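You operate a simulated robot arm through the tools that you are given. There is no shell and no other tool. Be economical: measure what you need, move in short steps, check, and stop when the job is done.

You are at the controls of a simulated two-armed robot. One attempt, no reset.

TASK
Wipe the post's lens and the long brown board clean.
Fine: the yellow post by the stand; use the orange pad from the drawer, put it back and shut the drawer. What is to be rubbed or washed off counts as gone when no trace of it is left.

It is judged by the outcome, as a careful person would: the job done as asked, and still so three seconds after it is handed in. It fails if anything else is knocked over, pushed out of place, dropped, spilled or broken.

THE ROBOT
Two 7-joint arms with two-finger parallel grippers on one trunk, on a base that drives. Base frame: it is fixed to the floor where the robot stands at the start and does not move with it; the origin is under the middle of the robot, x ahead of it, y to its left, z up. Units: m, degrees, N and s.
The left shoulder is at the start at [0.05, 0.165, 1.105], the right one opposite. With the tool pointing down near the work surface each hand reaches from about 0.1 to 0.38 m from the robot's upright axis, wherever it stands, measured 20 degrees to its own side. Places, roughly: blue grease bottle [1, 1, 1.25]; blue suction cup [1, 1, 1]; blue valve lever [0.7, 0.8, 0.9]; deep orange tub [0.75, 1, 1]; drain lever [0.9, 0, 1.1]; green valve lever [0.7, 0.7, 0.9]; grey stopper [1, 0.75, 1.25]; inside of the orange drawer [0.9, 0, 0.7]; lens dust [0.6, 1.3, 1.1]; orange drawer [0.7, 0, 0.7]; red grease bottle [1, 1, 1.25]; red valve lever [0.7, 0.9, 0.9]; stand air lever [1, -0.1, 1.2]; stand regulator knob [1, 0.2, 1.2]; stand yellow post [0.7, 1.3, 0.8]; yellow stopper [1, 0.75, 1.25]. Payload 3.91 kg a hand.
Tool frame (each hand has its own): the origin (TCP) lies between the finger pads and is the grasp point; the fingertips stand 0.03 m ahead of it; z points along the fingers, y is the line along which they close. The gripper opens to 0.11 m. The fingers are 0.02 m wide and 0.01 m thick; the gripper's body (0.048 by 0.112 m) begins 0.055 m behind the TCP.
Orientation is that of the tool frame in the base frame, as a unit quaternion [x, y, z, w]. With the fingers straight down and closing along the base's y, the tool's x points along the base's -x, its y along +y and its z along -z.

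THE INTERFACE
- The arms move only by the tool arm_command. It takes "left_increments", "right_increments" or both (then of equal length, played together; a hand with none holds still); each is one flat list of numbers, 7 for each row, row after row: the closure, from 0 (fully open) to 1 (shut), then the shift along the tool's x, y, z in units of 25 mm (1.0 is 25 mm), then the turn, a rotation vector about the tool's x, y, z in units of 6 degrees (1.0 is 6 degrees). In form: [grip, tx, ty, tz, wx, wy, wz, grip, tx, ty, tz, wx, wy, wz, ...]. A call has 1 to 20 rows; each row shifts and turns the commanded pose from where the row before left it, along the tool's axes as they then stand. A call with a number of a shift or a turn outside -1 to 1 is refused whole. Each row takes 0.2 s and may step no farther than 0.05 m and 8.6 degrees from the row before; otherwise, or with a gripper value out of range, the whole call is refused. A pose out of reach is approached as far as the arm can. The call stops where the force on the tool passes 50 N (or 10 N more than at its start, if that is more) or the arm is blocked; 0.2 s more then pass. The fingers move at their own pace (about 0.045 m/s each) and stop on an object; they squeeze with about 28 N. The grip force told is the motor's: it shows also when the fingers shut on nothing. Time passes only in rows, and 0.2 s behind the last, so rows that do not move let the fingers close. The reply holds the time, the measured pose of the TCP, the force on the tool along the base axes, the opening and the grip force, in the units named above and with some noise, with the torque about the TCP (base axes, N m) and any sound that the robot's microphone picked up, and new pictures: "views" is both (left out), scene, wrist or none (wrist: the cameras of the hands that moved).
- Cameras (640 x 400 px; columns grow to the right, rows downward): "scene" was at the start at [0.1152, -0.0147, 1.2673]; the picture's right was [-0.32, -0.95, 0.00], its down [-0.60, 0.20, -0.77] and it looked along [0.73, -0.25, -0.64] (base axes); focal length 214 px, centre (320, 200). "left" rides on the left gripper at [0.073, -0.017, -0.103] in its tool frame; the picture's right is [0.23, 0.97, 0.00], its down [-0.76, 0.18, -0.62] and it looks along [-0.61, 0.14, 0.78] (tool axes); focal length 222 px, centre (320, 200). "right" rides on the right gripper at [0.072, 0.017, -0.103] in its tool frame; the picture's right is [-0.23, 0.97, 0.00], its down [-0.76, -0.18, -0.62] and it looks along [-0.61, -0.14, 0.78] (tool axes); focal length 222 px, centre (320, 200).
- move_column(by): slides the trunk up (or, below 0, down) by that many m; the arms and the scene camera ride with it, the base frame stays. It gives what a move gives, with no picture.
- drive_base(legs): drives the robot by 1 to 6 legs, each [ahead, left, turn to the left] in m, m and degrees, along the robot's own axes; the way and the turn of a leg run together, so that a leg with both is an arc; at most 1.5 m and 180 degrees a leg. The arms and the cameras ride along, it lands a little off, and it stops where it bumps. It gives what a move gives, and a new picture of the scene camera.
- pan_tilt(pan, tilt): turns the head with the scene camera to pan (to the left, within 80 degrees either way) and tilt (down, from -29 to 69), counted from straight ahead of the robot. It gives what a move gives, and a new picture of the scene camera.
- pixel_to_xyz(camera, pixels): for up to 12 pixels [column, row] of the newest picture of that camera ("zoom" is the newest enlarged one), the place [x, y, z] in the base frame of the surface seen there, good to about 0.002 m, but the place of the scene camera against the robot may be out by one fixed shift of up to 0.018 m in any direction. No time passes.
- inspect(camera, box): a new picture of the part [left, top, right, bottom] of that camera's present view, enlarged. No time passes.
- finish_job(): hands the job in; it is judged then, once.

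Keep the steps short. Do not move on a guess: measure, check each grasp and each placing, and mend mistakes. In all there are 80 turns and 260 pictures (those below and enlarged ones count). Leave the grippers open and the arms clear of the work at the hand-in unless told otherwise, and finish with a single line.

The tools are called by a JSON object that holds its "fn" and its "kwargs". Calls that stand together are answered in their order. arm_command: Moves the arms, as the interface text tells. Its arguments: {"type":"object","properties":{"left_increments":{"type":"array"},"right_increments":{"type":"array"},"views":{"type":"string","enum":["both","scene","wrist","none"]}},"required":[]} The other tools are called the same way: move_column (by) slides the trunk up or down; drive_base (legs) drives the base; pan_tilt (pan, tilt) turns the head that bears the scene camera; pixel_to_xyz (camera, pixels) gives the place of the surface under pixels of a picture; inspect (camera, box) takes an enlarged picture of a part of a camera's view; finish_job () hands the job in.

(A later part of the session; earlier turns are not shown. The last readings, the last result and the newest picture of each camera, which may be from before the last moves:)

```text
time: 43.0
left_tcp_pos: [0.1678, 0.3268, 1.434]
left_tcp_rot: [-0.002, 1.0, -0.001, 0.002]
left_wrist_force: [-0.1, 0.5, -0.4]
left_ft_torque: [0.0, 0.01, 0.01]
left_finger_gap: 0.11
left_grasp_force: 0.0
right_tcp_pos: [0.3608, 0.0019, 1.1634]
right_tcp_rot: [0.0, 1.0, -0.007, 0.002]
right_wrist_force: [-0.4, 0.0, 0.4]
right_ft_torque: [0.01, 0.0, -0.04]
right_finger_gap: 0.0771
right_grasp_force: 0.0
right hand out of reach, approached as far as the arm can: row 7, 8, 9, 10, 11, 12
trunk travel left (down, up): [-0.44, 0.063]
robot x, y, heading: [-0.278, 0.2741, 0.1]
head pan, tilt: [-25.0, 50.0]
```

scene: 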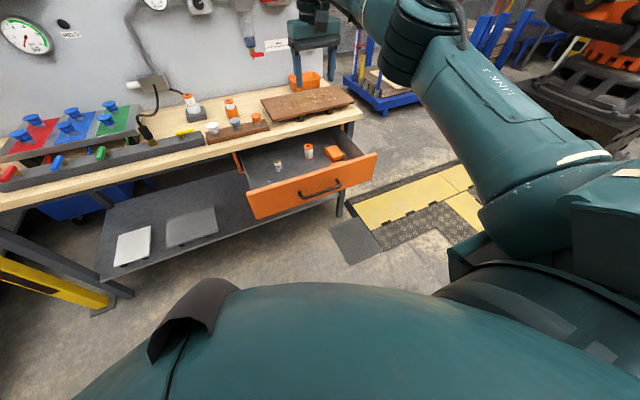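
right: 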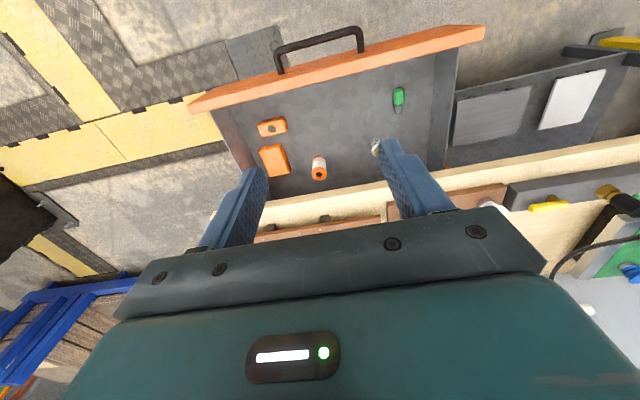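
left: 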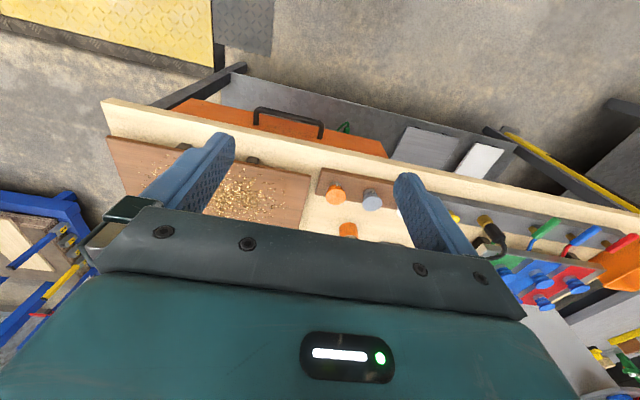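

Tool-down reach is about 0.64 m ahead of the robot's axis. I'll check the robot's own footprint by looking straight down before driving nearer the open drawer.

{"fn": "drive_base", "kwargs": {"legs": [[0, -0.18, 0]]}}

{"fn": "pan_tilt", "kwargs": {"pan": 0, "tilt": 69}}

```text
time: 44.5
left_tcp_pos: [0.1678, 0.1469, 1.4344]
left_tcp_rot: [-0.002, 1.0, -0.001, 0.002]
left_wrist_force: [-0.3, -0.2, 0.1]
left_ft_torque: [0.0, -0.04, -0.02]
left_finger_gap: 0.1102
left_grasp_force: 0.0
right_tcp_pos: [0.3615, -0.1771, 1.1631]
right_tcp_rot: [-0.001, 1.0, -0.006, 0.001]
right_wrist_force: [-0.2, 0.5, -0.2]
right_ft_torque: [0.0, -0.01, 0.02]
right_finger_gap: 0.0769
right_grasp_force: 0.1
trunk travel left (down, up): [-0.44, 0.063]
robot x, y, heading: [-0.2839, 0.0969, 0.4]
head pan, tilt: [-25.0, 50.0]
```

scene: 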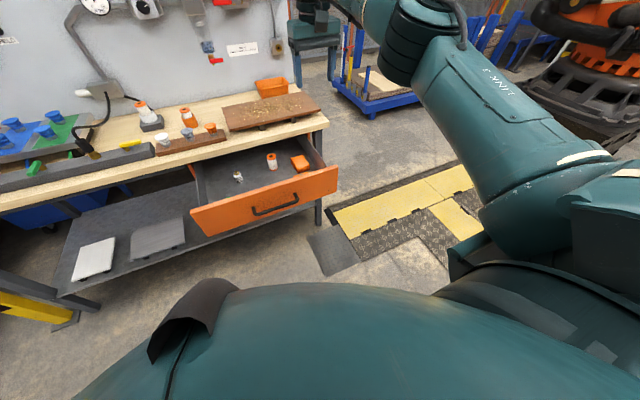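

```text
time: 45.4
left_tcp_pos: [0.1683, 0.1475, 1.4344]
left_tcp_rot: [-0.002, 1.0, -0.001, 0.002]
left_wrist_force: [-0.3, 0.2, -0.4]
left_ft_torque: [-0.02, -0.01, -0.01]
left_finger_gap: 0.1099
left_grasp_force: 0.1
right_tcp_pos: [0.3614, -0.1754, 1.1638]
right_tcp_rot: [-0.001, 1.0, -0.008, 0.002]
right_wrist_force: [-0.4, -0.4, -0.6]
right_ft_torque: [0.01, 0.0, 0.03]
right_finger_gap: 0.0771
right_grasp_force: 0.0
trunk travel left (down, up): [-0.44, 0.063]
robot x, y, heading: [-0.2827, 0.0942, 0.2]
head pan, tilt: [0.0, 68.8]
```

scene: 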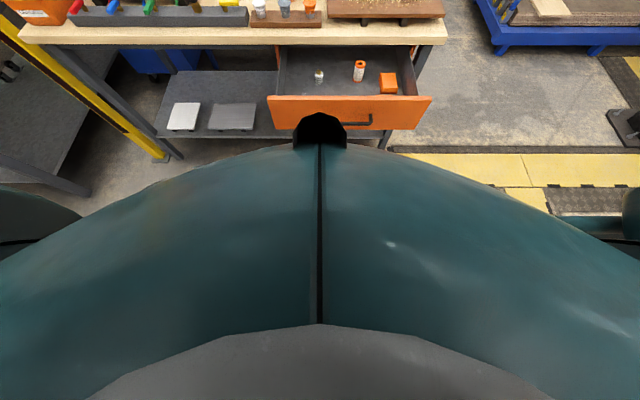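

I'll measure the front of the body shell at (320,120) and (320,170).

{"fn": "pixel_to_xyz", "kwargs": {"camera": "scene", "pixels": [[320, 120], [320, 150], [200, 170], [450, 170], [320, 250], [320, 350]]}}

{"fn": "inspect", "kwargs": {"camera": "left", "box": [0, 0, 640, 400]}}

```text
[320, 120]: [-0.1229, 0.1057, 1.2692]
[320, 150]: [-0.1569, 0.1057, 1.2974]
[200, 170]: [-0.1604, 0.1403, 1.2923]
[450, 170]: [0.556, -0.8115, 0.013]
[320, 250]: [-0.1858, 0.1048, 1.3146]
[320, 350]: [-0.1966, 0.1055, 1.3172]
```

```text
1.00 times, centred on (320, 200) of left
```

zoom: 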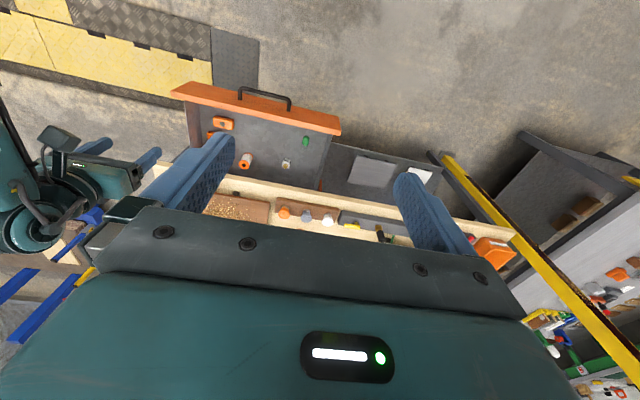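

The torso front is only 0.16 m ahead of the axis. I'll drive ahead 0.22 m; the hand at z 1.16 is well above everything.

{"fn": "drive_base", "kwargs": {"legs": [[0.22, 0, 0]]}}

{"fn": "arm_command", "kwargs": {"right_increments": [0.3, 0.7, 0, 0.8, 0, 0, 0, 0.3, 0, 0, 1, 0, 0, 0, 0.3, 0, 0, 1, 0, 0, 0, 0.3, 0, 0, 1, 0, 0, 0, 0.3, 0, 0, 1, 0, 0, 0, 0.3, 0, 0, 1, 0, 0, 0, 0.3, 0, 0, 1, 0, 0, 0, 0.3, 0, 0, 1, 0, 0, 0, 0.3, 0, 0, 1, 0, 0, 0], "views": "wrist"}}

{"fn": "pixel_to_xyz", "kwargs": {"camera": "right", "pixels": [[320, 140], [300, 140], [340, 140]]}}

```text
time: 47.1
left_tcp_pos: [0.3865, 0.1491, 1.434]
left_tcp_rot: [-0.003, 1.0, -0.001, 0.0]
left_wrist_force: [-0.3, 0.2, 0.1]
left_ft_torque: [-0.02, 0.02, -0.06]
left_finger_gap: 0.1102
left_grasp_force: 0.1
right_tcp_pos: [0.5801, -0.1754, 1.1625]
right_tcp_rot: [0.0, 1.0, -0.007, 0.001]
right_wrist_force: [0.4, 0.0, -0.6]
right_ft_torque: [0.0, -0.01, 0.0]
right_finger_gap: 0.0771
right_grasp_force: 0.2
trunk travel left (down, up): [-0.44, 0.063]
robot x, y, heading: [-0.0603, 0.0905, 0.2]
head pan, tilt: [0.0, 68.8]
```

scene: 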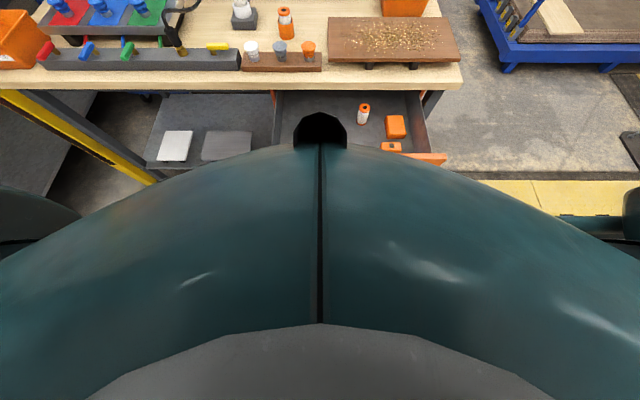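

```text
time: 49.1
left_tcp_pos: [0.3861, 0.1488, 1.4339]
left_tcp_rot: [-0.003, 1.0, -0.001, 0.001]
left_wrist_force: [0.5, -0.2, -0.1]
left_ft_torque: [0.02, 0.02, -0.05]
left_finger_gap: 0.1099
left_grasp_force: 0.1
right_tcp_pos: [0.5623, -0.1807, 0.9429]
right_tcp_rot: [0.001, 1.0, -0.007, 0.002]
right_wrist_force: [-0.3, 0.3, 0.3]
right_ft_torque: [-0.01, 0.01, -0.02]
right_finger_gap: 0.0769
right_grasp_force: 0.1
trunk travel left (down, up): [-0.44, 0.063]
robot x, y, heading: [-0.0611, 0.0955, 0.4]
head pan, tilt: [0.0, 68.8]
```

right: 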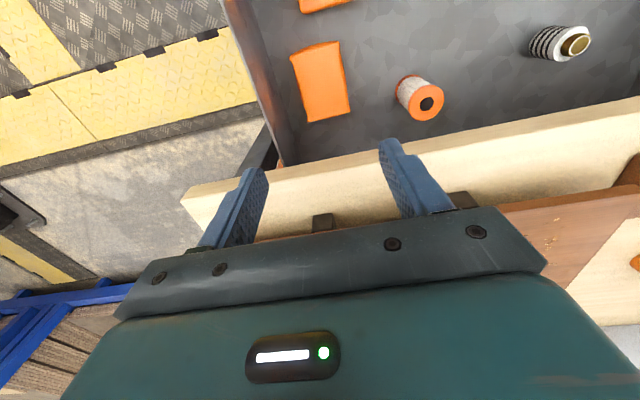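

```text
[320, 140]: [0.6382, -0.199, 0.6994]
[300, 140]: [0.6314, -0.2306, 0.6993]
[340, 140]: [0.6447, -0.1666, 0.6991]
```

The arm reaches fine. The pad is at (322,82) in the wrist picture; measuring it.

{"fn": "pixel_to_xyz", "kwargs": {"camera": "right", "pixels": [[293, 54], [341, 43], [349, 110], [308, 120], [320, 80], [298, 85], [344, 75], [330, 112], [318, 50], [280, 130], [300, 5]]}}

{"fn": "inspect", "kwargs": {"camera": "right", "box": [220, 0, 460, 150]}}

```text
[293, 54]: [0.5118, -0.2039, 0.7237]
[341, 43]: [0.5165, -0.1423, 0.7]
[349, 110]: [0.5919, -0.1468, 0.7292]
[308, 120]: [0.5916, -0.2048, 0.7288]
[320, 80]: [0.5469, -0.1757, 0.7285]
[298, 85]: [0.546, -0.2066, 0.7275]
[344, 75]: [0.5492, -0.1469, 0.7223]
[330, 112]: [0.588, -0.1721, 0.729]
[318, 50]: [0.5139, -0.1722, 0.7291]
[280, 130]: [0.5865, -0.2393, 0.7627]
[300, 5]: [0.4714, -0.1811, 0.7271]
```

```text
2.67 times, centred on (340, 75) of right
```

zoom: 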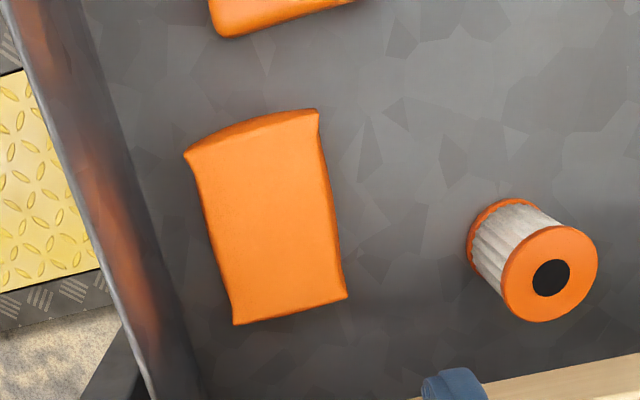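

Pad centre is (0.552, −0.176), top 0.729. I'll shift back 2 cm (bench-edge clearance), go down to just above it and check.

{"fn": "arm_command", "kwargs": {"right_increments": [0.3, 0.88, 0.2, 0, 0, 0, 0, 0.3, 0, 0, 1, 0, 0, 0, 0.3, 0, 0, 1, 0, 0, 0, 0.3, 0, 0, 1, 0, 0, 0, 0.3, 0, 0, 1, 0, 0, 0, 0.3, 0, 0, 1, 0, 0, 0, 0.3, 0, 0, 1, 0, 0, 0], "views": "wrist"}}

```text
time: 50.7
left_tcp_pos: [0.3871, 0.1488, 1.4331]
left_tcp_rot: [-0.003, 1.0, 0.0, 0.002]
left_wrist_force: [0.4, 0.0, -0.2]
left_ft_torque: [-0.01, 0.01, 0.04]
left_finger_gap: 0.11
left_grasp_force: 0.1
right_tcp_pos: [0.5417, -0.1746, 0.7943]
right_tcp_rot: [-0.001, 1.0, -0.007, 0.001]
right_wrist_force: [0.0, 0.1, -0.1]
right_ft_torque: [0.02, 0.01, 0.01]
right_finger_gap: 0.0772
right_grasp_force: 0.1
trunk travel left (down, up): [-0.44, 0.063]
robot x, y, heading: [-0.0599, 0.0961, 0.1]
head pan, tilt: [0.0, 68.8]
```

right: 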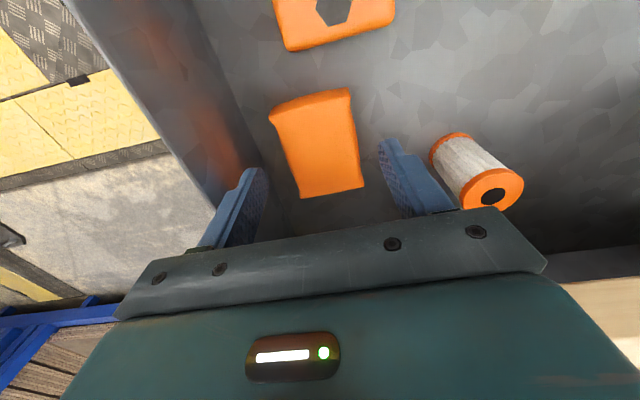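

The pad is between the fingers and the neighbours are clear. Down 52 mm, then close.

{"fn": "arm_command", "kwargs": {"right_increments": [0.3, 0, -0.05, 0.7, 0, 0, 0, 0.3, 0, 0, 0.7, 0, 0, 0, 0.3, 0, 0, 0.7, 0, 0, 0, 1, 0, 0, 0, 0, 0, 0, 1, 0, 0, 0, 0, 0, 0, 1, 0, 0, 0, 0, 0, 0, 1, 0, 0, 0, 0, 0, 0, 1, 0, 0, 0, 0, 0, 0], "views": "wrist"}}

```text
time: 52.5
left_tcp_pos: [0.3839, 0.1491, 1.434]
left_tcp_rot: [-0.003, 1.0, -0.001, 0.002]
left_wrist_force: [0.3, 0.7, 0.6]
left_ft_torque: [0.03, -0.03, 0.02]
left_finger_gap: 0.1099
left_grasp_force: 0.1
right_tcp_pos: [0.5249, -0.1786, 0.7464]
right_tcp_rot: [0.0, 1.0, -0.007, 0.002]
right_wrist_force: [0.7, 0.2, 0.8]
right_ft_torque: [-0.01, 0.04, 0.01]
right_finger_gap: 0.0641
right_grasp_force: 28.2
right hand out of reach, approached as far as the arm can: row 2, 3
trunk travel left (down, up): [-0.44, 0.063]
robot x, y, heading: [-0.0658, 0.092, 0.4]
head pan, tilt: [0.0, 68.8]
```

right: 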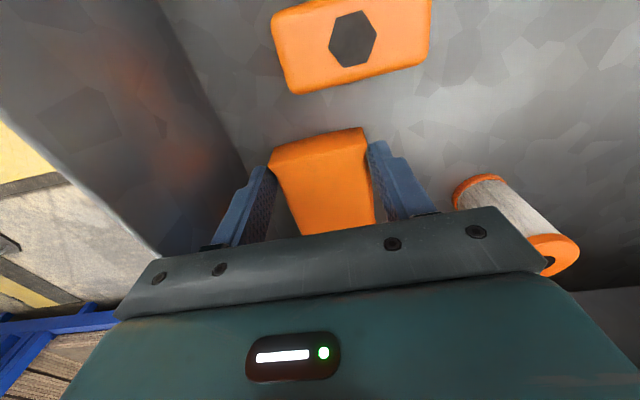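

It was held, but the reach limit pulled the hand back to x 0.525, too near the pad's edge. I'll open, rise, lower the trunk for reach, and regrip centred.

{"fn": "arm_command", "kwargs": {"right_increments": [0.25, 0, 0, 0, 0, 0, 0, 0.25, 0, 0, 0, 0, 0, 0, 0.25, 0, 0, 0, 0, 0, 0, 0.25, 0, 0, -1, 0, 0, 0, 0.25, 0, 0, -1, 0, 0, 0, 0.25, 0, 0, -1, 0, 0, 0, 0.25, 0, 0, -1, 0, 0, 0, 0.25, 0, 0, -1, 0, 0, 0, 0.25, 0, 0, -1, 0, 0, 0], "views": "wrist"}}

{"fn": "move_column", "kwargs": {"by": -0.1}}

```text
time: 54.5
left_tcp_pos: [0.3846, 0.1482, 1.4335]
left_tcp_rot: [-0.003, 1.0, -0.001, 0.002]
left_wrist_force: [0.3, -0.3, -1.0]
left_ft_torque: [-0.01, 0.01, 0.01]
left_finger_gap: 0.1101
left_grasp_force: 0.0
right_tcp_pos: [0.5255, -0.1757, 0.8987]
right_tcp_rot: [0.0, 1.0, -0.006, 0.003]
right_wrist_force: [0.1, -0.5, 0.7]
right_ft_torque: [-0.02, -0.02, 0.01]
right_finger_gap: 0.0827
right_grasp_force: 0.2
trunk travel left (down, up): [-0.44, 0.063]
robot x, y, heading: [-0.0608, 0.0937, 0.2]
head pan, tilt: [0.0, 68.8]
```

right: 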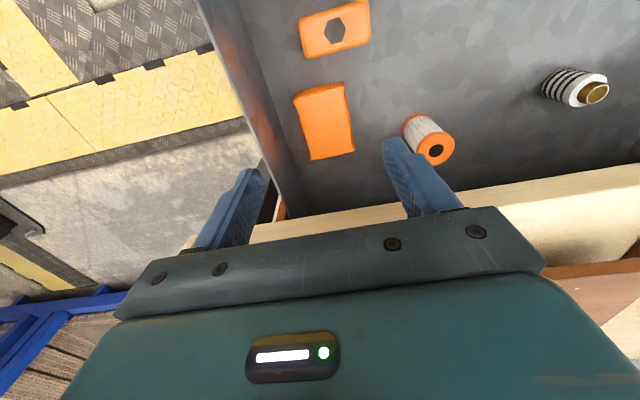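

```text
time: 55.9
left_tcp_pos: [0.385, 0.149, 1.3337]
left_tcp_rot: [-0.003, 1.0, -0.001, 0.002]
left_wrist_force: [0.6, -0.8, 1.0]
left_ft_torque: [0.01, 0.0, -0.02]
left_finger_gap: 0.1101
left_grasp_force: 0.0
right_tcp_pos: [0.5245, -0.1769, 0.7971]
right_tcp_rot: [0.0, 1.0, -0.007, 0.002]
right_wrist_force: [0.8, -1.5, -0.2]
right_ft_torque: [-0.01, 0.02, 0.01]
right_finger_gap: 0.0827
right_grasp_force: 0.1
trunk travel left (down, up): [-0.34, 0.163]
robot x, y, heading: [-0.0621, 0.0931, 0.4]
head pan, tilt: [0.0, 68.8]
```

{"fn": "arm_command", "kwargs": {"right_increments": [0.28, -0.9, 0.05, 0, 0, 0, 0, 0.28, 0, 0, 0.7, 0, 0, 0, 0.28, 0, 0, 0.8, 0, 0, 0, 0.28, 0, 0, 0.7, 0, 0, 0, 0.28, 0, 0, 0, 0, 0, 0], "views": "wrist"}}

```text
time: 57.0
left_tcp_pos: [0.3846, 0.1488, 1.3345]
left_tcp_rot: [-0.002, 1.0, -0.001, 0.002]
left_wrist_force: [-0.8, 0.1, 0.7]
left_ft_torque: [0.04, -0.04, -0.03]
left_finger_gap: 0.1098
left_grasp_force: 0.1
right_tcp_pos: [0.5472, -0.1761, 0.7435]
right_tcp_rot: [0.0, 1.0, -0.007, 0.001]
right_wrist_force: [-0.1, 0.3, -0.7]
right_ft_torque: [0.0, 0.02, 0.03]
right_finger_gap: 0.0793
right_grasp_force: 0.1
trunk travel left (down, up): [-0.34, 0.163]
robot x, y, heading: [-0.0633, 0.0961, 0.4]
head pan, tilt: [0.0, 68.8]
```

right: 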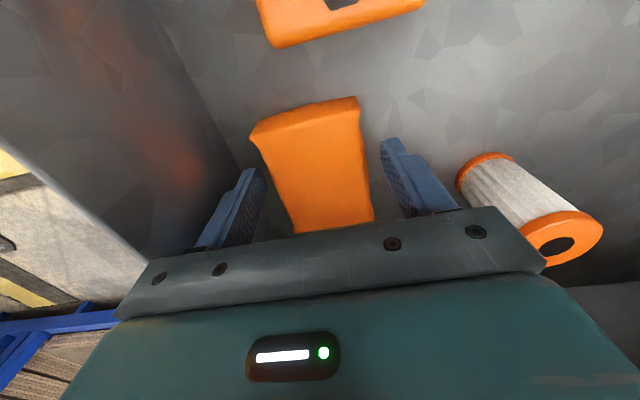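

Centred now (x 0.547, z 0.7435). Closing, then a straight lift.

{"fn": "arm_command", "kwargs": {"right_increments": [1, 0, 0, 0, 0, 0, 0, 1, 0, 0, 0, 0, 0, 0, 1, 0, 0, 0, 0, 0, 0, 1, 0, 0, 0, 0, 0, 0, 1, 0, 0, -1, 0, 0, 0, 1, 0, 0, -1, 0, 0, 0, 1, 0, 0, -1, 0, 0, 0, 1, 0, 0, -1, 0, 0, 0, 1, 0, 0, -1, 0, 0, 0, 1, 0, 0, -1, 0, 0, 0, 1, 0, 0, -1, 0, 0, 0, 1, 0, 0, -1, 0, 0, 0, 1, 0, 0, -1, 0, 0, 0, 1, 0, 0, -1, 0, 0, 0], "views": "both"}}

```text
time: 60.0
left_tcp_pos: [0.3857, 0.1482, 1.3333]
left_tcp_rot: [-0.004, 1.0, -0.001, 0.002]
left_wrist_force: [0.0, 0.2, -0.4]
left_ft_torque: [0.01, 0.0, 0.0]
left_finger_gap: 0.1101
left_grasp_force: 0.1
right_tcp_pos: [0.5458, -0.1728, 0.9926]
right_tcp_rot: [0.0, 1.0, -0.007, 0.002]
right_wrist_force: [0.4, 0.2, 0.3]
right_ft_torque: [0.02, 0.03, 0.01]
right_finger_gap: 0.0
right_grasp_force: 28.2
trunk travel left (down, up): [-0.34, 0.163]
robot x, y, heading: [-0.0644, 0.0924, -0.1]
head pan, tilt: [0.0, 68.8]
```

scene: 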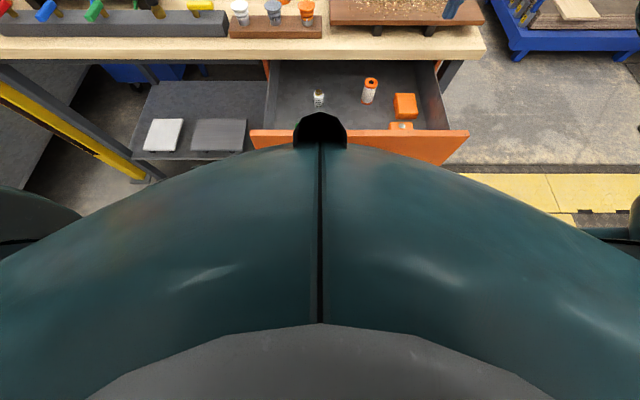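
right: 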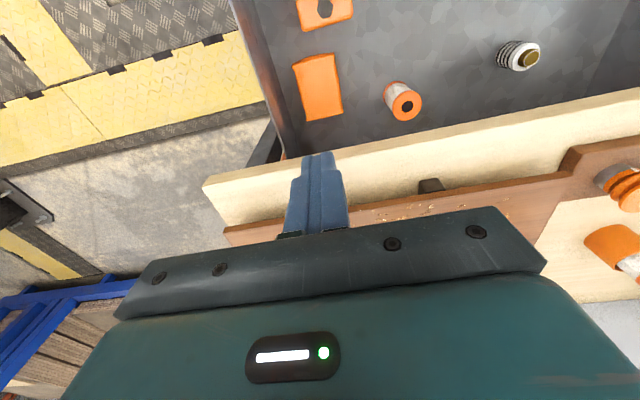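

The fingers shut on nothing: the pad slipped out, since it is pillow-shaped and I was too shallow. I'll re-measure it and go deeper.

{"fn": "pixel_to_xyz", "kwargs": {"camera": "right", "pixels": [[294, 67], [334, 55], [343, 113], [306, 121], [318, 88], [300, 90], [338, 85]]}}

{"fn": "inspect", "kwargs": {"camera": "right", "box": [240, 0, 400, 130]}}

```text
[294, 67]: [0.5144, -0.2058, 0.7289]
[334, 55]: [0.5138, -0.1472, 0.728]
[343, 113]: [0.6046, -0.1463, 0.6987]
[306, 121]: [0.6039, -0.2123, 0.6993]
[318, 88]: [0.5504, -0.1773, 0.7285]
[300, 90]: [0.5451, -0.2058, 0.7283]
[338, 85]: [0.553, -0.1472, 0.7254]
```

```text
3.08 times, centred on (320, 65) of right
```

zoom: 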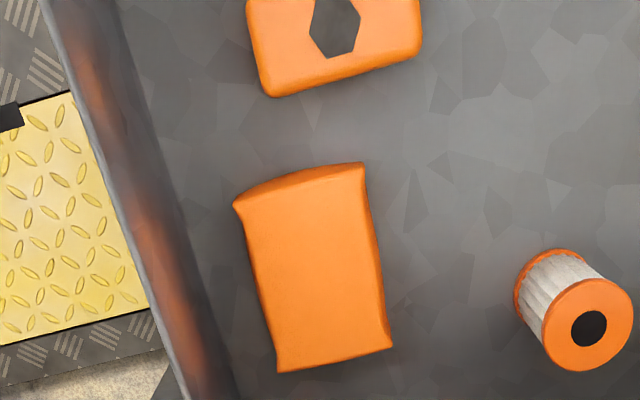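

{"fn": "arm_command", "kwargs": {"right_increments": [0.26, -0.15, 0, 0, 0, 0, 0, 0.26, 0, 0, 0.3, 0, 0, 0, 0.26, 0, 0, 1, 0, 0, 0, 0.26, 0, 0, 1, 0, 0, 0, 0.26, 0, 0, 1, 0, 0, 0, 0.26, 0, 0, 1, 0, 0, 0, 0.26, 0, 0, 1, 0, 0, 0, 0.26, 0, 0, 1, 0, 0, 0, 0.26, 0, 0, 1, 0, 0, 0, 0.26, 0, 0, 1, 0, 0, 0, 0.26, 0, 0, 1, 0, 0, 0, 0.26, 0, 0, 1, 0, 0, 0, 0.26, 0, 0, 0, 0, 0, 0], "views": "wrist"}}

```text
time: 62.9
left_tcp_pos: [0.3855, 0.1485, 1.334]
left_tcp_rot: [-0.003, 1.0, 0.0, 0.001]
left_wrist_force: [0.7, -0.4, -0.7]
left_ft_torque: [-0.04, 0.01, 0.04]
left_finger_gap: 0.1097
left_grasp_force: 0.1
right_tcp_pos: [0.5516, -0.1762, 0.7346]
right_tcp_rot: [-0.001, 1.0, -0.008, 0.002]
right_wrist_force: [-0.5, -0.3, 0.1]
right_ft_torque: [-0.04, 0.0, -0.01]
right_finger_gap: 0.0812
right_grasp_force: 0.1
trunk travel left (down, up): [-0.34, 0.163]
robot x, y, heading: [-0.0643, 0.092, 0.3]
head pan, tilt: [0.0, 68.8]
```

right: 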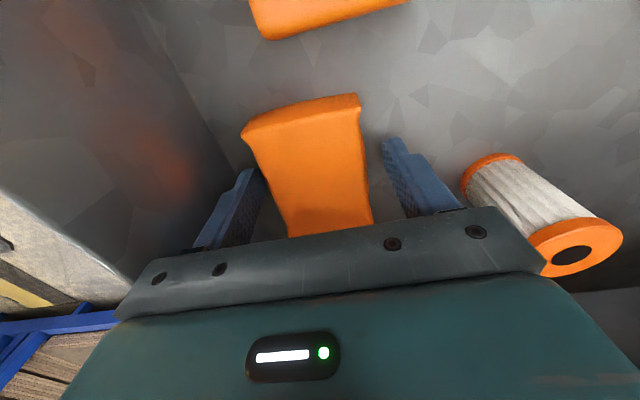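

Deep enough (tips at about 0.7046). Closing first, and checking the gap before lifting.

{"fn": "arm_command", "kwargs": {"right_increments": [1, 0, 0, 0, 0, 0, 0, 1, 0, 0, 0, 0, 0, 0, 1, 0, 0, 0, 0, 0, 0, 1, 0, 0, 0, 0, 0, 0, 1, 0, 0, 0, 0, 0, 0, 1, 0, 0, 0, 0, 0, 0, 1, 0, 0, 0, 0, 0, 0], "views": "wrist"}}

```text
time: 64.5
left_tcp_pos: [0.3861, 0.1484, 1.3339]
left_tcp_rot: [-0.003, 1.0, -0.001, 0.002]
left_wrist_force: [-0.2, -0.9, 0.0]
left_ft_torque: [-0.01, 0.05, -0.03]
left_finger_gap: 0.1097
left_grasp_force: 0.0
right_tcp_pos: [0.5508, -0.1757, 0.735]
right_tcp_rot: [0.0, 1.0, -0.007, 0.001]
right_wrist_force: [-0.1, 0.4, -0.2]
right_ft_torque: [0.0, -0.01, 0.03]
right_finger_gap: 0.0637
right_grasp_force: 28.2
trunk travel left (down, up): [-0.34, 0.163]
robot x, y, heading: [-0.0637, 0.0906, 0.3]
head pan, tilt: [0.0, 68.8]
```

right: 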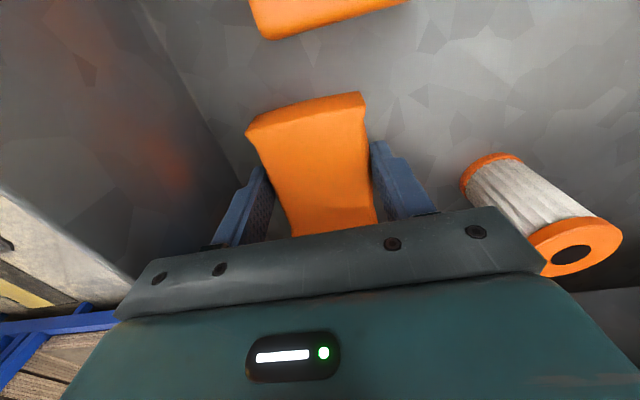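

Gripped at 64 mm, 28 N. Lifting slowly at first.

{"fn": "arm_command", "kwargs": {"right_increments": [1, 0, 0, -0.3, 0, 0, 0, 1, 0, 0, -0.4, 0, 0, 0, 1, 0, 0, -0.5, 0, 0, 0, 1, 0, 0, -0.6, 0, 0, 0], "views": "wrist"}}

```text
time: 65.5
left_tcp_pos: [0.3854, 0.15, 1.334]
left_tcp_rot: [-0.002, 1.0, -0.001, 0.001]
left_wrist_force: [0.7, 0.2, -0.6]
left_ft_torque: [-0.02, 0.03, 0.0]
left_finger_gap: 0.1098
left_grasp_force: 0.2
right_tcp_pos: [0.5507, -0.1765, 0.78]
right_tcp_rot: [0.0, 1.0, -0.007, 0.001]
right_wrist_force: [-0.3, 0.1, -0.2]
right_ft_torque: [0.03, 0.01, 0.03]
right_finger_gap: 0.0637
right_grasp_force: 28.1
trunk travel left (down, up): [-0.34, 0.163]
robot x, y, heading: [-0.0616, 0.0896, 0.5]
head pan, tilt: [0.0, 68.8]
```

right: 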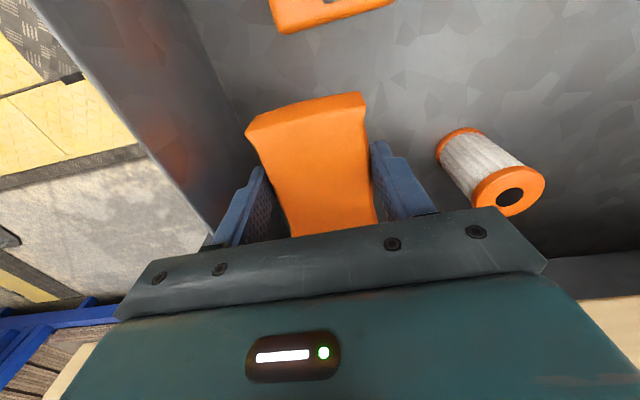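

The pad is held. Plan: I need to get closer to wipe the board, so I'll push the drawer mostly in with the left hand (leaving about 0.1 m open for re-opening). First I'll lift and retract the right hand, shut the left fingers, and step the base right so the left hand faces the handle.

{"fn": "arm_command", "kwargs": {"right_increments": [1, 0, 0, -1, 0, 0, 0, 1, 0, 0, -1, 0, 0, 0, 1, 0, 0, -1, 0, 0, 0, 1, 0, 0, -1, 0, 0, 0, 1, 0, 0, -1, 0, 0, 0, 1, 0, 0, -1, 0, 0, 0, 1, 0, 0, -1, 0, 0, 0, 1, 0, 0, -1, 0, 0, 0, 1, 0, 0, -1, 0, 0, 0, 1, 0, 0, -1, 0, 0, 0, 1, 1, 0, 0, 0, 0, 0, 1, 1, 0, 0, 0, 0, 0, 1, 1, 0, 0, 0, 0, 0, 1, 1, 0, 0, 0, 0, 0], "left_increments": [1, 0, 0, 0, 0, 0, 0, 1, 0, 0, 0, 0, 0, 0, 1, 0, 0, 0, 0, 0, 0, 1, 0, 0, 0, 0, 0, 0, 1, 0, 0, 0, 0, 0, 0, 1, 0, 0, 0, 0, 0, 0, 1, 0, 0, 0, 0, 0, 0, 1, 0, 0, 0, 0, 0, 0, 1, 1, 0, 0, 0, 0, 0, 1, 1, 0, 0, 0, 0, 0, 1, 1, 0, 0, 0, 0, 0, 1, 0.7, 0, 0, 0, 0, 0, 1, 0, 0, 1, 0, 0, 0, 1, 0, 0, 1, 0, 0, 0], "views": "none"}}

{"fn": "drive_base", "kwargs": {"legs": [[-0.04, -0.15, 0]]}}

```text
time: 68.5
left_tcp_pos: [0.2927, 0.1494, 1.2844]
left_tcp_rot: [-0.003, 1.0, -0.001, 0.002]
left_wrist_force: [0.4, 0.4, 0.1]
left_ft_torque: [0.01, -0.03, 0.0]
left_finger_gap: 0.0003
left_grasp_force: 27.7
right_tcp_pos: [0.4504, -0.1718, 1.0299]
right_tcp_rot: [0.0, 1.0, -0.007, 0.002]
right_wrist_force: [0.4, -0.7, -0.9]
right_ft_torque: [-0.01, 0.03, -0.01]
right_finger_gap: 0.064
right_grasp_force: 27.5
trunk travel left (down, up): [-0.34, 0.163]
robot x, y, heading: [-0.0656, 0.095, -0.1]
head pan, tilt: [0.0, 68.8]
```

```text
time: 69.8
left_tcp_pos: [0.2537, -0.0022, 1.2843]
left_tcp_rot: [-0.002, 1.0, 0.0, 0.001]
left_wrist_force: [-0.7, -0.4, 0.0]
left_ft_torque: [0.03, -0.01, 0.02]
left_finger_gap: 0.0001
left_grasp_force: 28.1
right_tcp_pos: [0.4114, -0.3226, 1.0307]
right_tcp_rot: [-0.001, 1.0, -0.006, 0.002]
right_wrist_force: [-0.3, -0.5, -1.0]
right_ft_torque: [0.0, 0.03, 0.01]
right_finger_gap: 0.0637
right_grasp_force: 27.6
trunk travel left (down, up): [-0.34, 0.163]
robot x, y, heading: [-0.1044, -0.0559, 0.0]
head pan, tilt: [0.0, 68.8]
```

scene: 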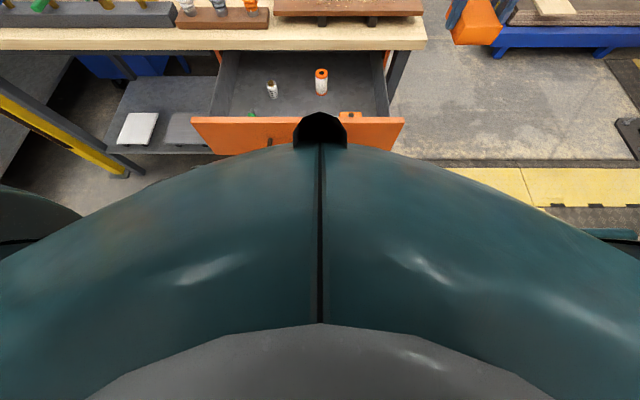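

I'll lower the left hand to handle height in front of the bar (bar front x ≈0.303).

{"fn": "arm_command", "kwargs": {"left_increments": [1, 0, 0, 1, 0, 0, 0, 1, 0, 0, 1, 0, 0, 0, 1, 0, 0, 1, 0, 0, 0, 1, 0, 0, 1, 0, 0, 0, 1, 0, 0, 1, 0, 0, 0, 1, 0, 0, 1, 0, 0, 0, 1, 0, 0, 1, 0, 0, 0, 1, 0, 0, 1, 0, 0, 0, 1, 0, 0, 1, 0, 0, 0, 1, 0, 0, 1, 0, 0, 0, 1, 0, 0, 1, 0, 0, 0, 1, 0, 0, 1, 0, 0, 0, 1, 0, 0, 1, 0, 0, 0, 1, 0, 0, 1, 0, 0, 0, 1, 0, 0, 1, 0, 0, 0, 1, 0, 0, 1, 0, 0, 0, 1, 0, 0, 1, 0, 0, 0, 1, 0, 0, 1, 0, 0, 0], "views": "wrist"}}

```text
time: 73.7
left_tcp_pos: [0.2568, -0.0026, 0.8332]
left_tcp_rot: [-0.003, 1.0, -0.001, 0.002]
left_wrist_force: [0.2, -0.6, 0.6]
left_ft_torque: [0.02, 0.01, 0.0]
left_finger_gap: 0.0
left_grasp_force: 27.9
right_tcp_pos: [0.4117, -0.322, 1.0299]
right_tcp_rot: [0.0, 1.0, -0.007, 0.002]
right_wrist_force: [-0.5, -0.2, -0.1]
right_ft_torque: [-0.02, -0.01, 0.03]
right_finger_gap: 0.064
right_grasp_force: 27.8
trunk travel left (down, up): [-0.34, 0.163]
robot x, y, heading: [-0.0993, -0.0553, 0.1]
head pan, tilt: [0.0, 68.8]
```

left: 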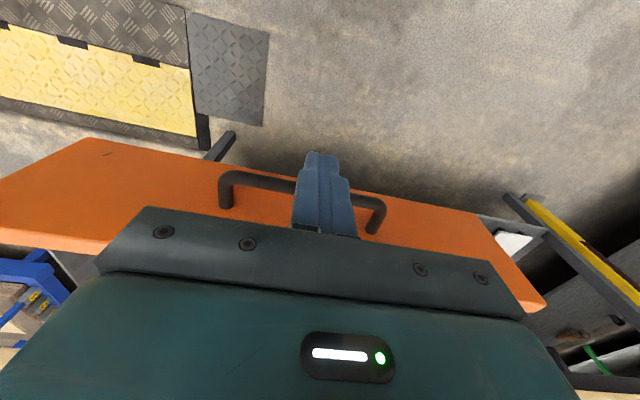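

{"fn": "arm_command", "kwargs": {"left_increments": [1, 0, 0, 0.9, 0, 0, 0, 1, 0, 0, 0.9, 0, 0, 0, 1, 0, 0, 0.9, 0, 0, 0], "views": "wrist"}}

{"fn": "pixel_to_xyz", "kwargs": {"camera": "left", "pixels": [[240, 175], [290, 180], [370, 200], [100, 180], [440, 215]]}}

```text
time: 74.5
left_tcp_pos: [0.2561, -0.0015, 0.7667]
left_tcp_rot: [-0.002, 1.0, -0.001, 0.002]
left_wrist_force: [0.5, 0.3, 0.4]
left_ft_torque: [-0.01, 0.02, 0.01]
left_finger_gap: 0.0001
left_grasp_force: 28.0
right_tcp_pos: [0.4113, -0.3215, 1.0295]
right_tcp_rot: [-0.001, 1.0, -0.007, 0.002]
right_wrist_force: [0.4, -0.4, -1.3]
right_ft_torque: [-0.03, -0.01, 0.0]
right_finger_gap: 0.0638
right_grasp_force: 27.9
trunk travel left (down, up): [-0.34, 0.163]
robot x, y, heading: [-0.1025, -0.0558, 0.2]
head pan, tilt: [0.0, 68.8]
```

left: 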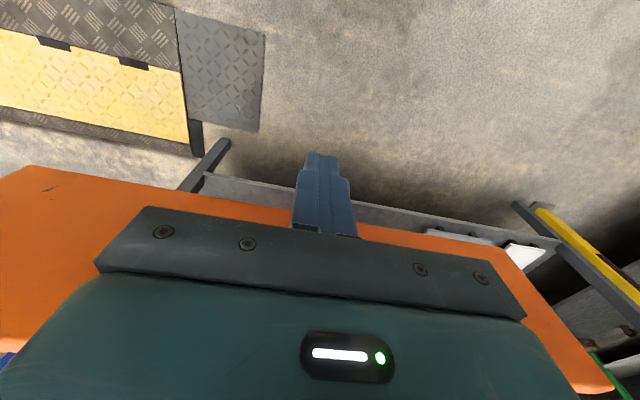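

```text
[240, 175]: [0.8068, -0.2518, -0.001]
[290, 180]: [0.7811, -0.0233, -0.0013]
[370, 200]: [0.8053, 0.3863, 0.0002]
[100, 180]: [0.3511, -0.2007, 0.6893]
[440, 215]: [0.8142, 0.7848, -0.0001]
```

I'll drive forward 0.207 m, pushing the drawer in by about 0.17 m. The right hand passes over the board end at z 1.03.

{"fn": "drive_base", "kwargs": {"legs": [[0.207, 0, 0]]}}

{"fn": "inspect", "kwargs": {"camera": "left", "box": [0, 0, 640, 400]}}

{"fn": "inspect", "kwargs": {"camera": "right", "box": [0, 0, 640, 400]}}

```text
time: 76.1
left_tcp_pos: [0.4641, -0.0009, 0.767]
left_tcp_rot: [-0.003, 1.0, -0.001, 0.001]
left_wrist_force: [0.7, -0.2, 0.8]
left_ft_torque: [-0.04, 0.02, 0.01]
left_finger_gap: 0.0
left_grasp_force: 27.8
right_tcp_pos: [0.6182, -0.3228, 1.0303]
right_tcp_rot: [0.0, 1.0, -0.007, 0.002]
right_wrist_force: [0.7, -0.2, -1.1]
right_ft_torque: [-0.03, 0.0, 0.0]
right_finger_gap: 0.0639
right_grasp_force: 28.8
trunk travel left (down, up): [-0.34, 0.163]
robot x, y, heading: [0.1062, -0.0562, 0.1]
head pan, tilt: [0.0, 68.8]
```

scene: 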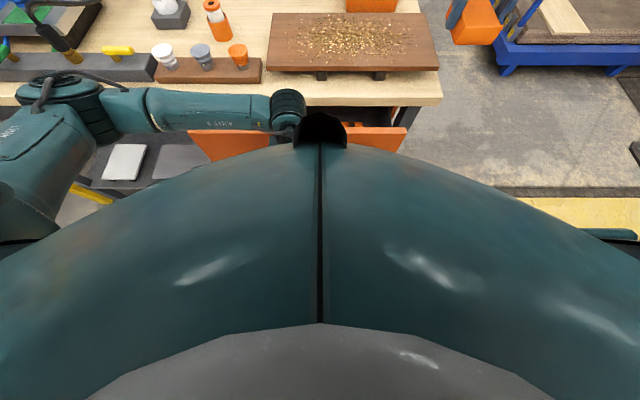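

```text
1.00 times, centred on (320, 200) of left
```

zoom: 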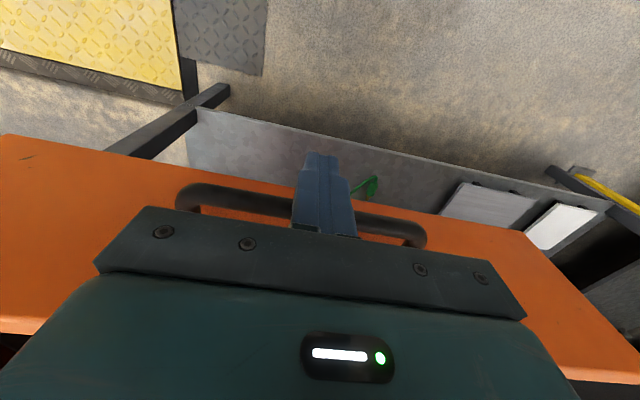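

```text
1.00 times, centred on (320, 200) of right
```

zoom: 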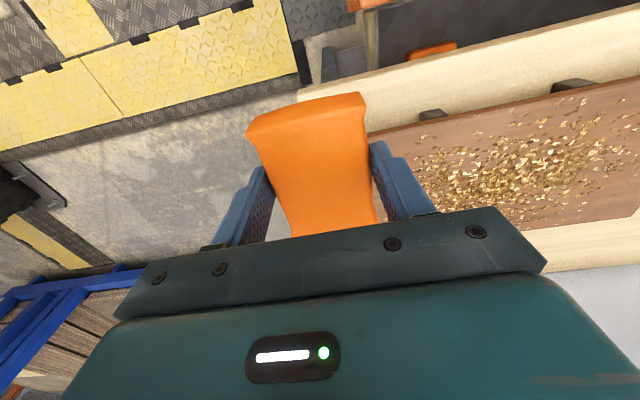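

The drawer slid in. Now measure the chips' extent and the board corners in the scene picture, and lift the left hand out.

{"fn": "pixel_to_xyz", "kwargs": {"camera": "scene", "pixels": [[272, 15], [424, 15], [436, 66], [268, 68], [295, 50], [300, 18], [345, 14], [400, 20], [412, 48], [350, 60], [355, 40]]}}

{"fn": "inspect", "kwargs": {"camera": "scene", "box": [250, 0, 450, 120]}}

{"fn": "arm_command", "kwargs": {"left_increments": [1, 1, 0, 0, 0, 0, 0, 1, 0, 0, -1, 0, 0, 0, 1, 0, 0, -1, 0, 0, 0, 1, 0, 0, -1, 0, 0, 0, 1, 0, 0, -1, 0, 0, 0, 1, 0, 0, -1, 0, 0, 0, 1, 0, 0, -1, 0, 0, 0, 1, 0, 0, -1, 0, 0, 0, 1, 0, 0, -1, 0, 0, 0, 1, 0, 0, -1, 0, 0, 0, 1, 0, 0, -1, 0, 0, 0, 1, 0, 1, -1, 0, 0, 0, 1, 0, 1, -1, 0, 0, 0, 1, 0, 1, -1, 0, 0, 0, 1, 0, 1, -1, 0, 0, 0, 1, 0, 1, 0, 0, 0, 0, 1, 0, 1, 0, 0, 0, 0, 1, 0, 1, 0, 0, 0, 0, 1, 0, 1, 0, 0, 0, 0], "views": "none"}}

{"fn": "pan_tilt", "kwargs": {"pan": -10, "tilt": 50}}

```text
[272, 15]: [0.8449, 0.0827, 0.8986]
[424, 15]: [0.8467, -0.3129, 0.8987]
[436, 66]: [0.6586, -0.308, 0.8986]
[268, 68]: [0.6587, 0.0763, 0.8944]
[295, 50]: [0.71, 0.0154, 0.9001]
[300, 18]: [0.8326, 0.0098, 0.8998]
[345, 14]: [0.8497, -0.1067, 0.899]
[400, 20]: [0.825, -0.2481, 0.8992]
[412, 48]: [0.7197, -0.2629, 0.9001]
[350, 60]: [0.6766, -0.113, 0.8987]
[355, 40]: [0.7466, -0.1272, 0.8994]
```

```text
3.20 times, centred on (350, 60) of scene
```

zoom: 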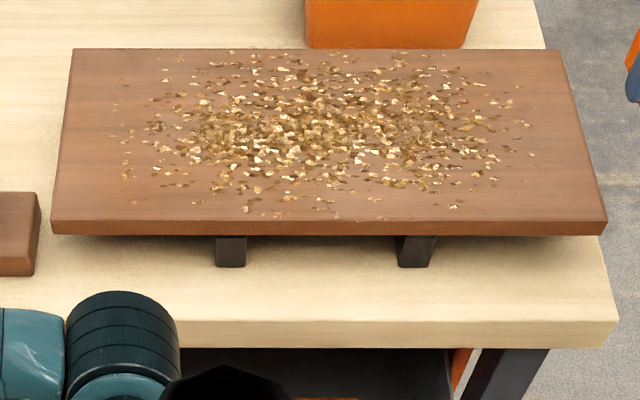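

```text
time: 80.1
left_tcp_pos: [0.4366, 0.2001, 1.1152]
left_tcp_rot: [-0.002, 1.0, -0.001, 0.002]
left_wrist_force: [0.2, 0.2, -0.3]
left_ft_torque: [0.05, -0.01, 0.0]
left_finger_gap: 0.0002
left_grasp_force: 28.0
right_tcp_pos: [0.6173, -0.3208, 1.0293]
right_tcp_rot: [0.001, 1.0, -0.006, 0.002]
right_wrist_force: [-0.3, 0.8, -1.0]
right_ft_torque: [-0.02, 0.01, 0.0]
right_finger_gap: 0.0639
right_grasp_force: 28.1
trunk travel left (down, up): [-0.34, 0.163]
robot x, y, heading: [0.1045, -0.0572, 0.1]
head pan, tilt: [0.0, 68.8]
```

```text
time: 80.9
left_tcp_pos: [0.4351, 0.1983, 1.1166]
left_tcp_rot: [-0.002, 1.0, -0.001, 0.002]
left_wrist_force: [-0.3, -0.4, -0.7]
left_ft_torque: [0.0, 0.01, -0.03]
left_finger_gap: 0.0002
left_grasp_force: 28.0
right_tcp_pos: [0.6184, -0.3224, 1.0302]
right_tcp_rot: [0.0, 1.0, -0.006, 0.001]
right_wrist_force: [-0.6, 0.2, -0.3]
right_ft_torque: [0.0, -0.01, 0.0]
right_finger_gap: 0.0639
right_grasp_force: 28.1
trunk travel left (down, up): [-0.34, 0.163]
robot x, y, heading: [0.1014, -0.0577, 0.2]
head pan, tilt: [-10.0, 50.0]
```

scene: 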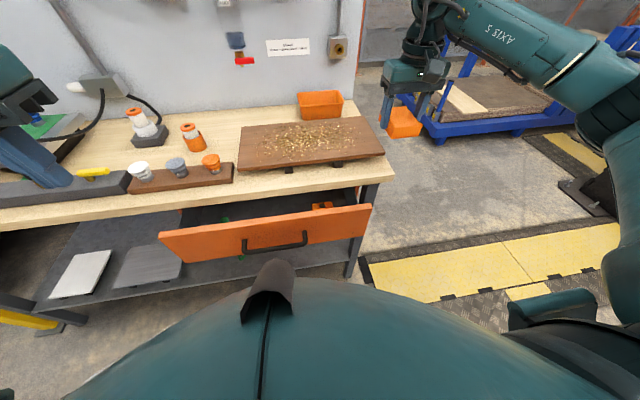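

Chips lie within x 0.675–0.845, y −0.27–0.04 on the board (top about z 0.896). I'll drive a bit closer for the far strip, then start wiping over the near side.

{"fn": "drive_base", "kwargs": {"legs": [[0.1, 0.04, 0]]}}

{"fn": "arm_command", "kwargs": {"right_increments": [1, 0.8, 0, 1, 0, 0, 0, 1, 0, 0, 1, 0, 0, 0, 1, 0, 0, 1, 0, 0, 0], "views": "both"}}

```text
time: 82.1
left_tcp_pos: [0.5344, 0.2403, 1.1157]
left_tcp_rot: [-0.002, 1.0, -0.001, 0.001]
left_wrist_force: [-0.8, 0.7, -0.9]
left_ft_torque: [0.01, 0.04, -0.01]
left_finger_gap: 0.0001
left_grasp_force: 28.2
right_tcp_pos: [0.7187, -0.2826, 1.0296]
right_tcp_rot: [-0.002, 1.0, -0.007, 0.001]
right_wrist_force: [0.0, -0.5, -1.8]
right_ft_torque: [-0.02, 0.02, -0.01]
right_finger_gap: 0.0638
right_grasp_force: 28.1
trunk travel left (down, up): [-0.34, 0.163]
robot x, y, heading: [0.2038, -0.0147, 0.5]
head pan, tilt: [-10.0, 50.0]
```

scene: 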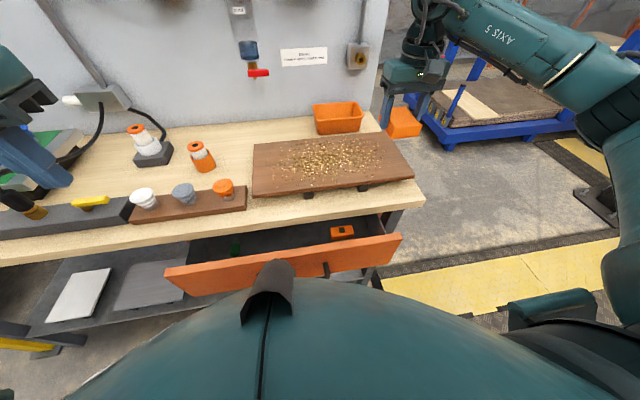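

```text
time: 82.9
left_tcp_pos: [0.535, 0.2391, 1.1162]
left_tcp_rot: [-0.002, 1.0, -0.001, 0.002]
left_wrist_force: [0.5, 0.9, -0.4]
left_ft_torque: [0.02, 0.0, -0.04]
left_finger_gap: 0.0
left_grasp_force: 27.7
right_tcp_pos: [0.6975, -0.2835, 0.9541]
right_tcp_rot: [0.0, 1.0, -0.007, 0.003]
right_wrist_force: [0.0, -0.1, -0.5]
right_ft_torque: [0.02, 0.02, 0.0]
right_finger_gap: 0.0638
right_grasp_force: 27.7
trunk travel left (down, up): [-0.34, 0.163]
robot x, y, heading: [0.2027, -0.0141, 0.4]
head pan, tilt: [-10.0, 50.0]
```

scene: 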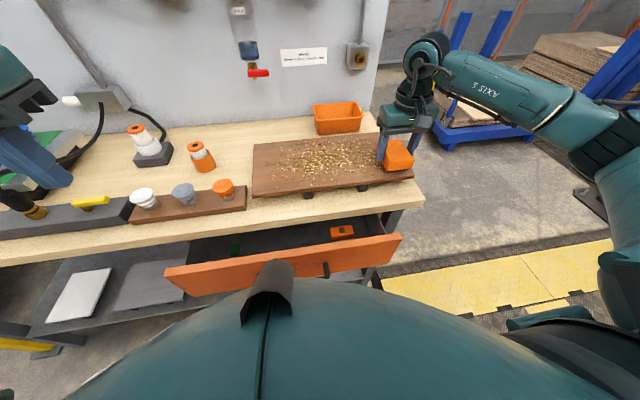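
right: 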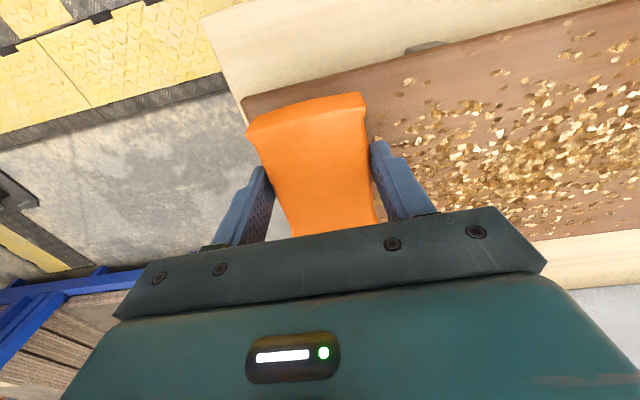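

Lowering gently to contact (expected at TCP z ≈0.932).

{"fn": "arm_command", "kwargs": {"right_increments": [1, 0, 0, 0.4, 0, 0, 0, 1, 0, 0, 0.3, 0, 0, 0, 1, 0, 0, 0.15, 0, 0, 0, 1, 0, 0, 0, 0, 0, 0], "views": "wrist"}}

{"fn": "pixel_to_xyz", "kwargs": {"camera": "right", "pixels": [[400, 110], [450, 80], [500, 150], [370, 100]]}}

```text
time: 83.9
left_tcp_pos: [0.5336, 0.2405, 1.1165]
left_tcp_rot: [-0.002, 1.0, -0.001, 0.003]
left_wrist_force: [1.1, -1.2, -0.6]
left_ft_torque: [0.01, -0.01, -0.01]
left_finger_gap: 0.0001
left_grasp_force: 27.8
right_tcp_pos: [0.6979, -0.2834, 0.9354]
right_tcp_rot: [0.0, 1.0, -0.005, 0.005]
right_wrist_force: [0.7, -3.3, 13.0]
right_ft_torque: [0.35, 0.25, 0.02]
right_finger_gap: 0.064
right_grasp_force: 28.6
trunk travel left (down, up): [-0.34, 0.163]
robot x, y, heading: [0.2035, -0.0136, 0.3]
head pan, tilt: [-10.0, 50.0]
```

right: 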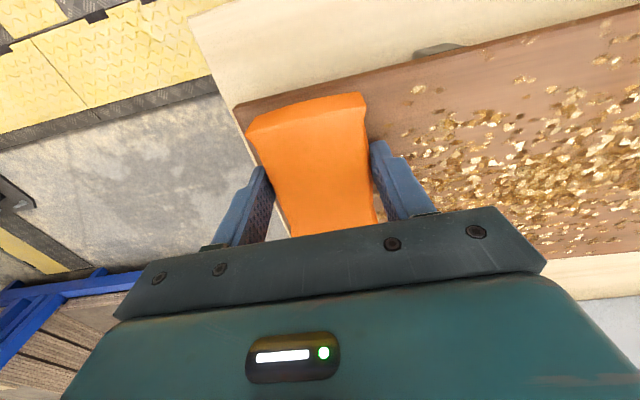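

```text
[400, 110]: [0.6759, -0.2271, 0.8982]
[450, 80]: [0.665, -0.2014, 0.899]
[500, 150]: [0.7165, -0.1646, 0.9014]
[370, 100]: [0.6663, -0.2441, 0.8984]
```

Contact with 13 N. First I'll sweep a short way along +y (4 rows) and check that it wipes and the board stays put.

{"fn": "arm_command", "kwargs": {"right_increments": [1, 0, 1, 0, 0, 0, 0, 1, 0, 1, 0, 0, 0, 0, 1, 0, 1, 0, 0, 0, 0, 1, 0, 1, 0, 0, 0, 0], "views": "both"}}

```text
time: 84.9
left_tcp_pos: [0.533, 0.239, 1.1166]
left_tcp_rot: [-0.002, 1.0, -0.002, 0.003]
left_wrist_force: [0.8, -0.1, 0.6]
left_ft_torque: [-0.02, 0.01, 0.02]
left_finger_gap: 0.0001
left_grasp_force: 28.0
right_tcp_pos: [0.6959, -0.1833, 0.9351]
right_tcp_rot: [0.0, 1.0, -0.007, 0.005]
right_wrist_force: [-0.4, -11.8, 29.8]
right_ft_torque: [-0.13, 0.14, 0.16]
right_finger_gap: 0.064
right_grasp_force: 28.0
trunk travel left (down, up): [-0.34, 0.163]
robot x, y, heading: [0.2027, -0.0143, -0.1]
head pan, tilt: [-10.0, 50.0]
```

scene: 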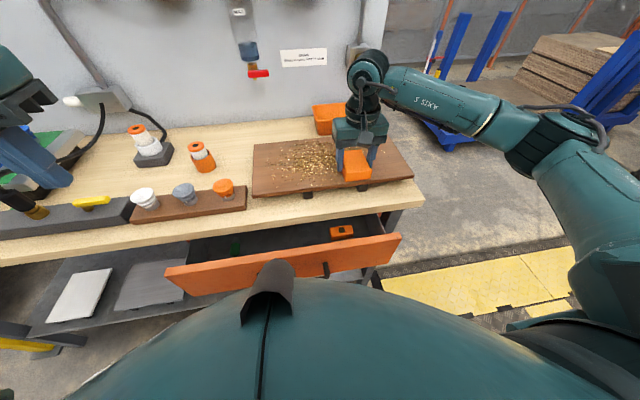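
right: 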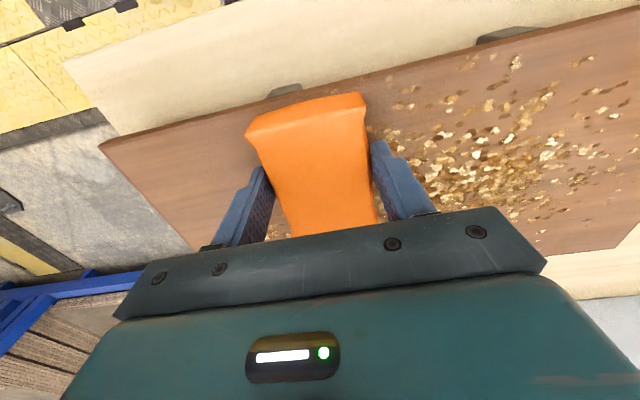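

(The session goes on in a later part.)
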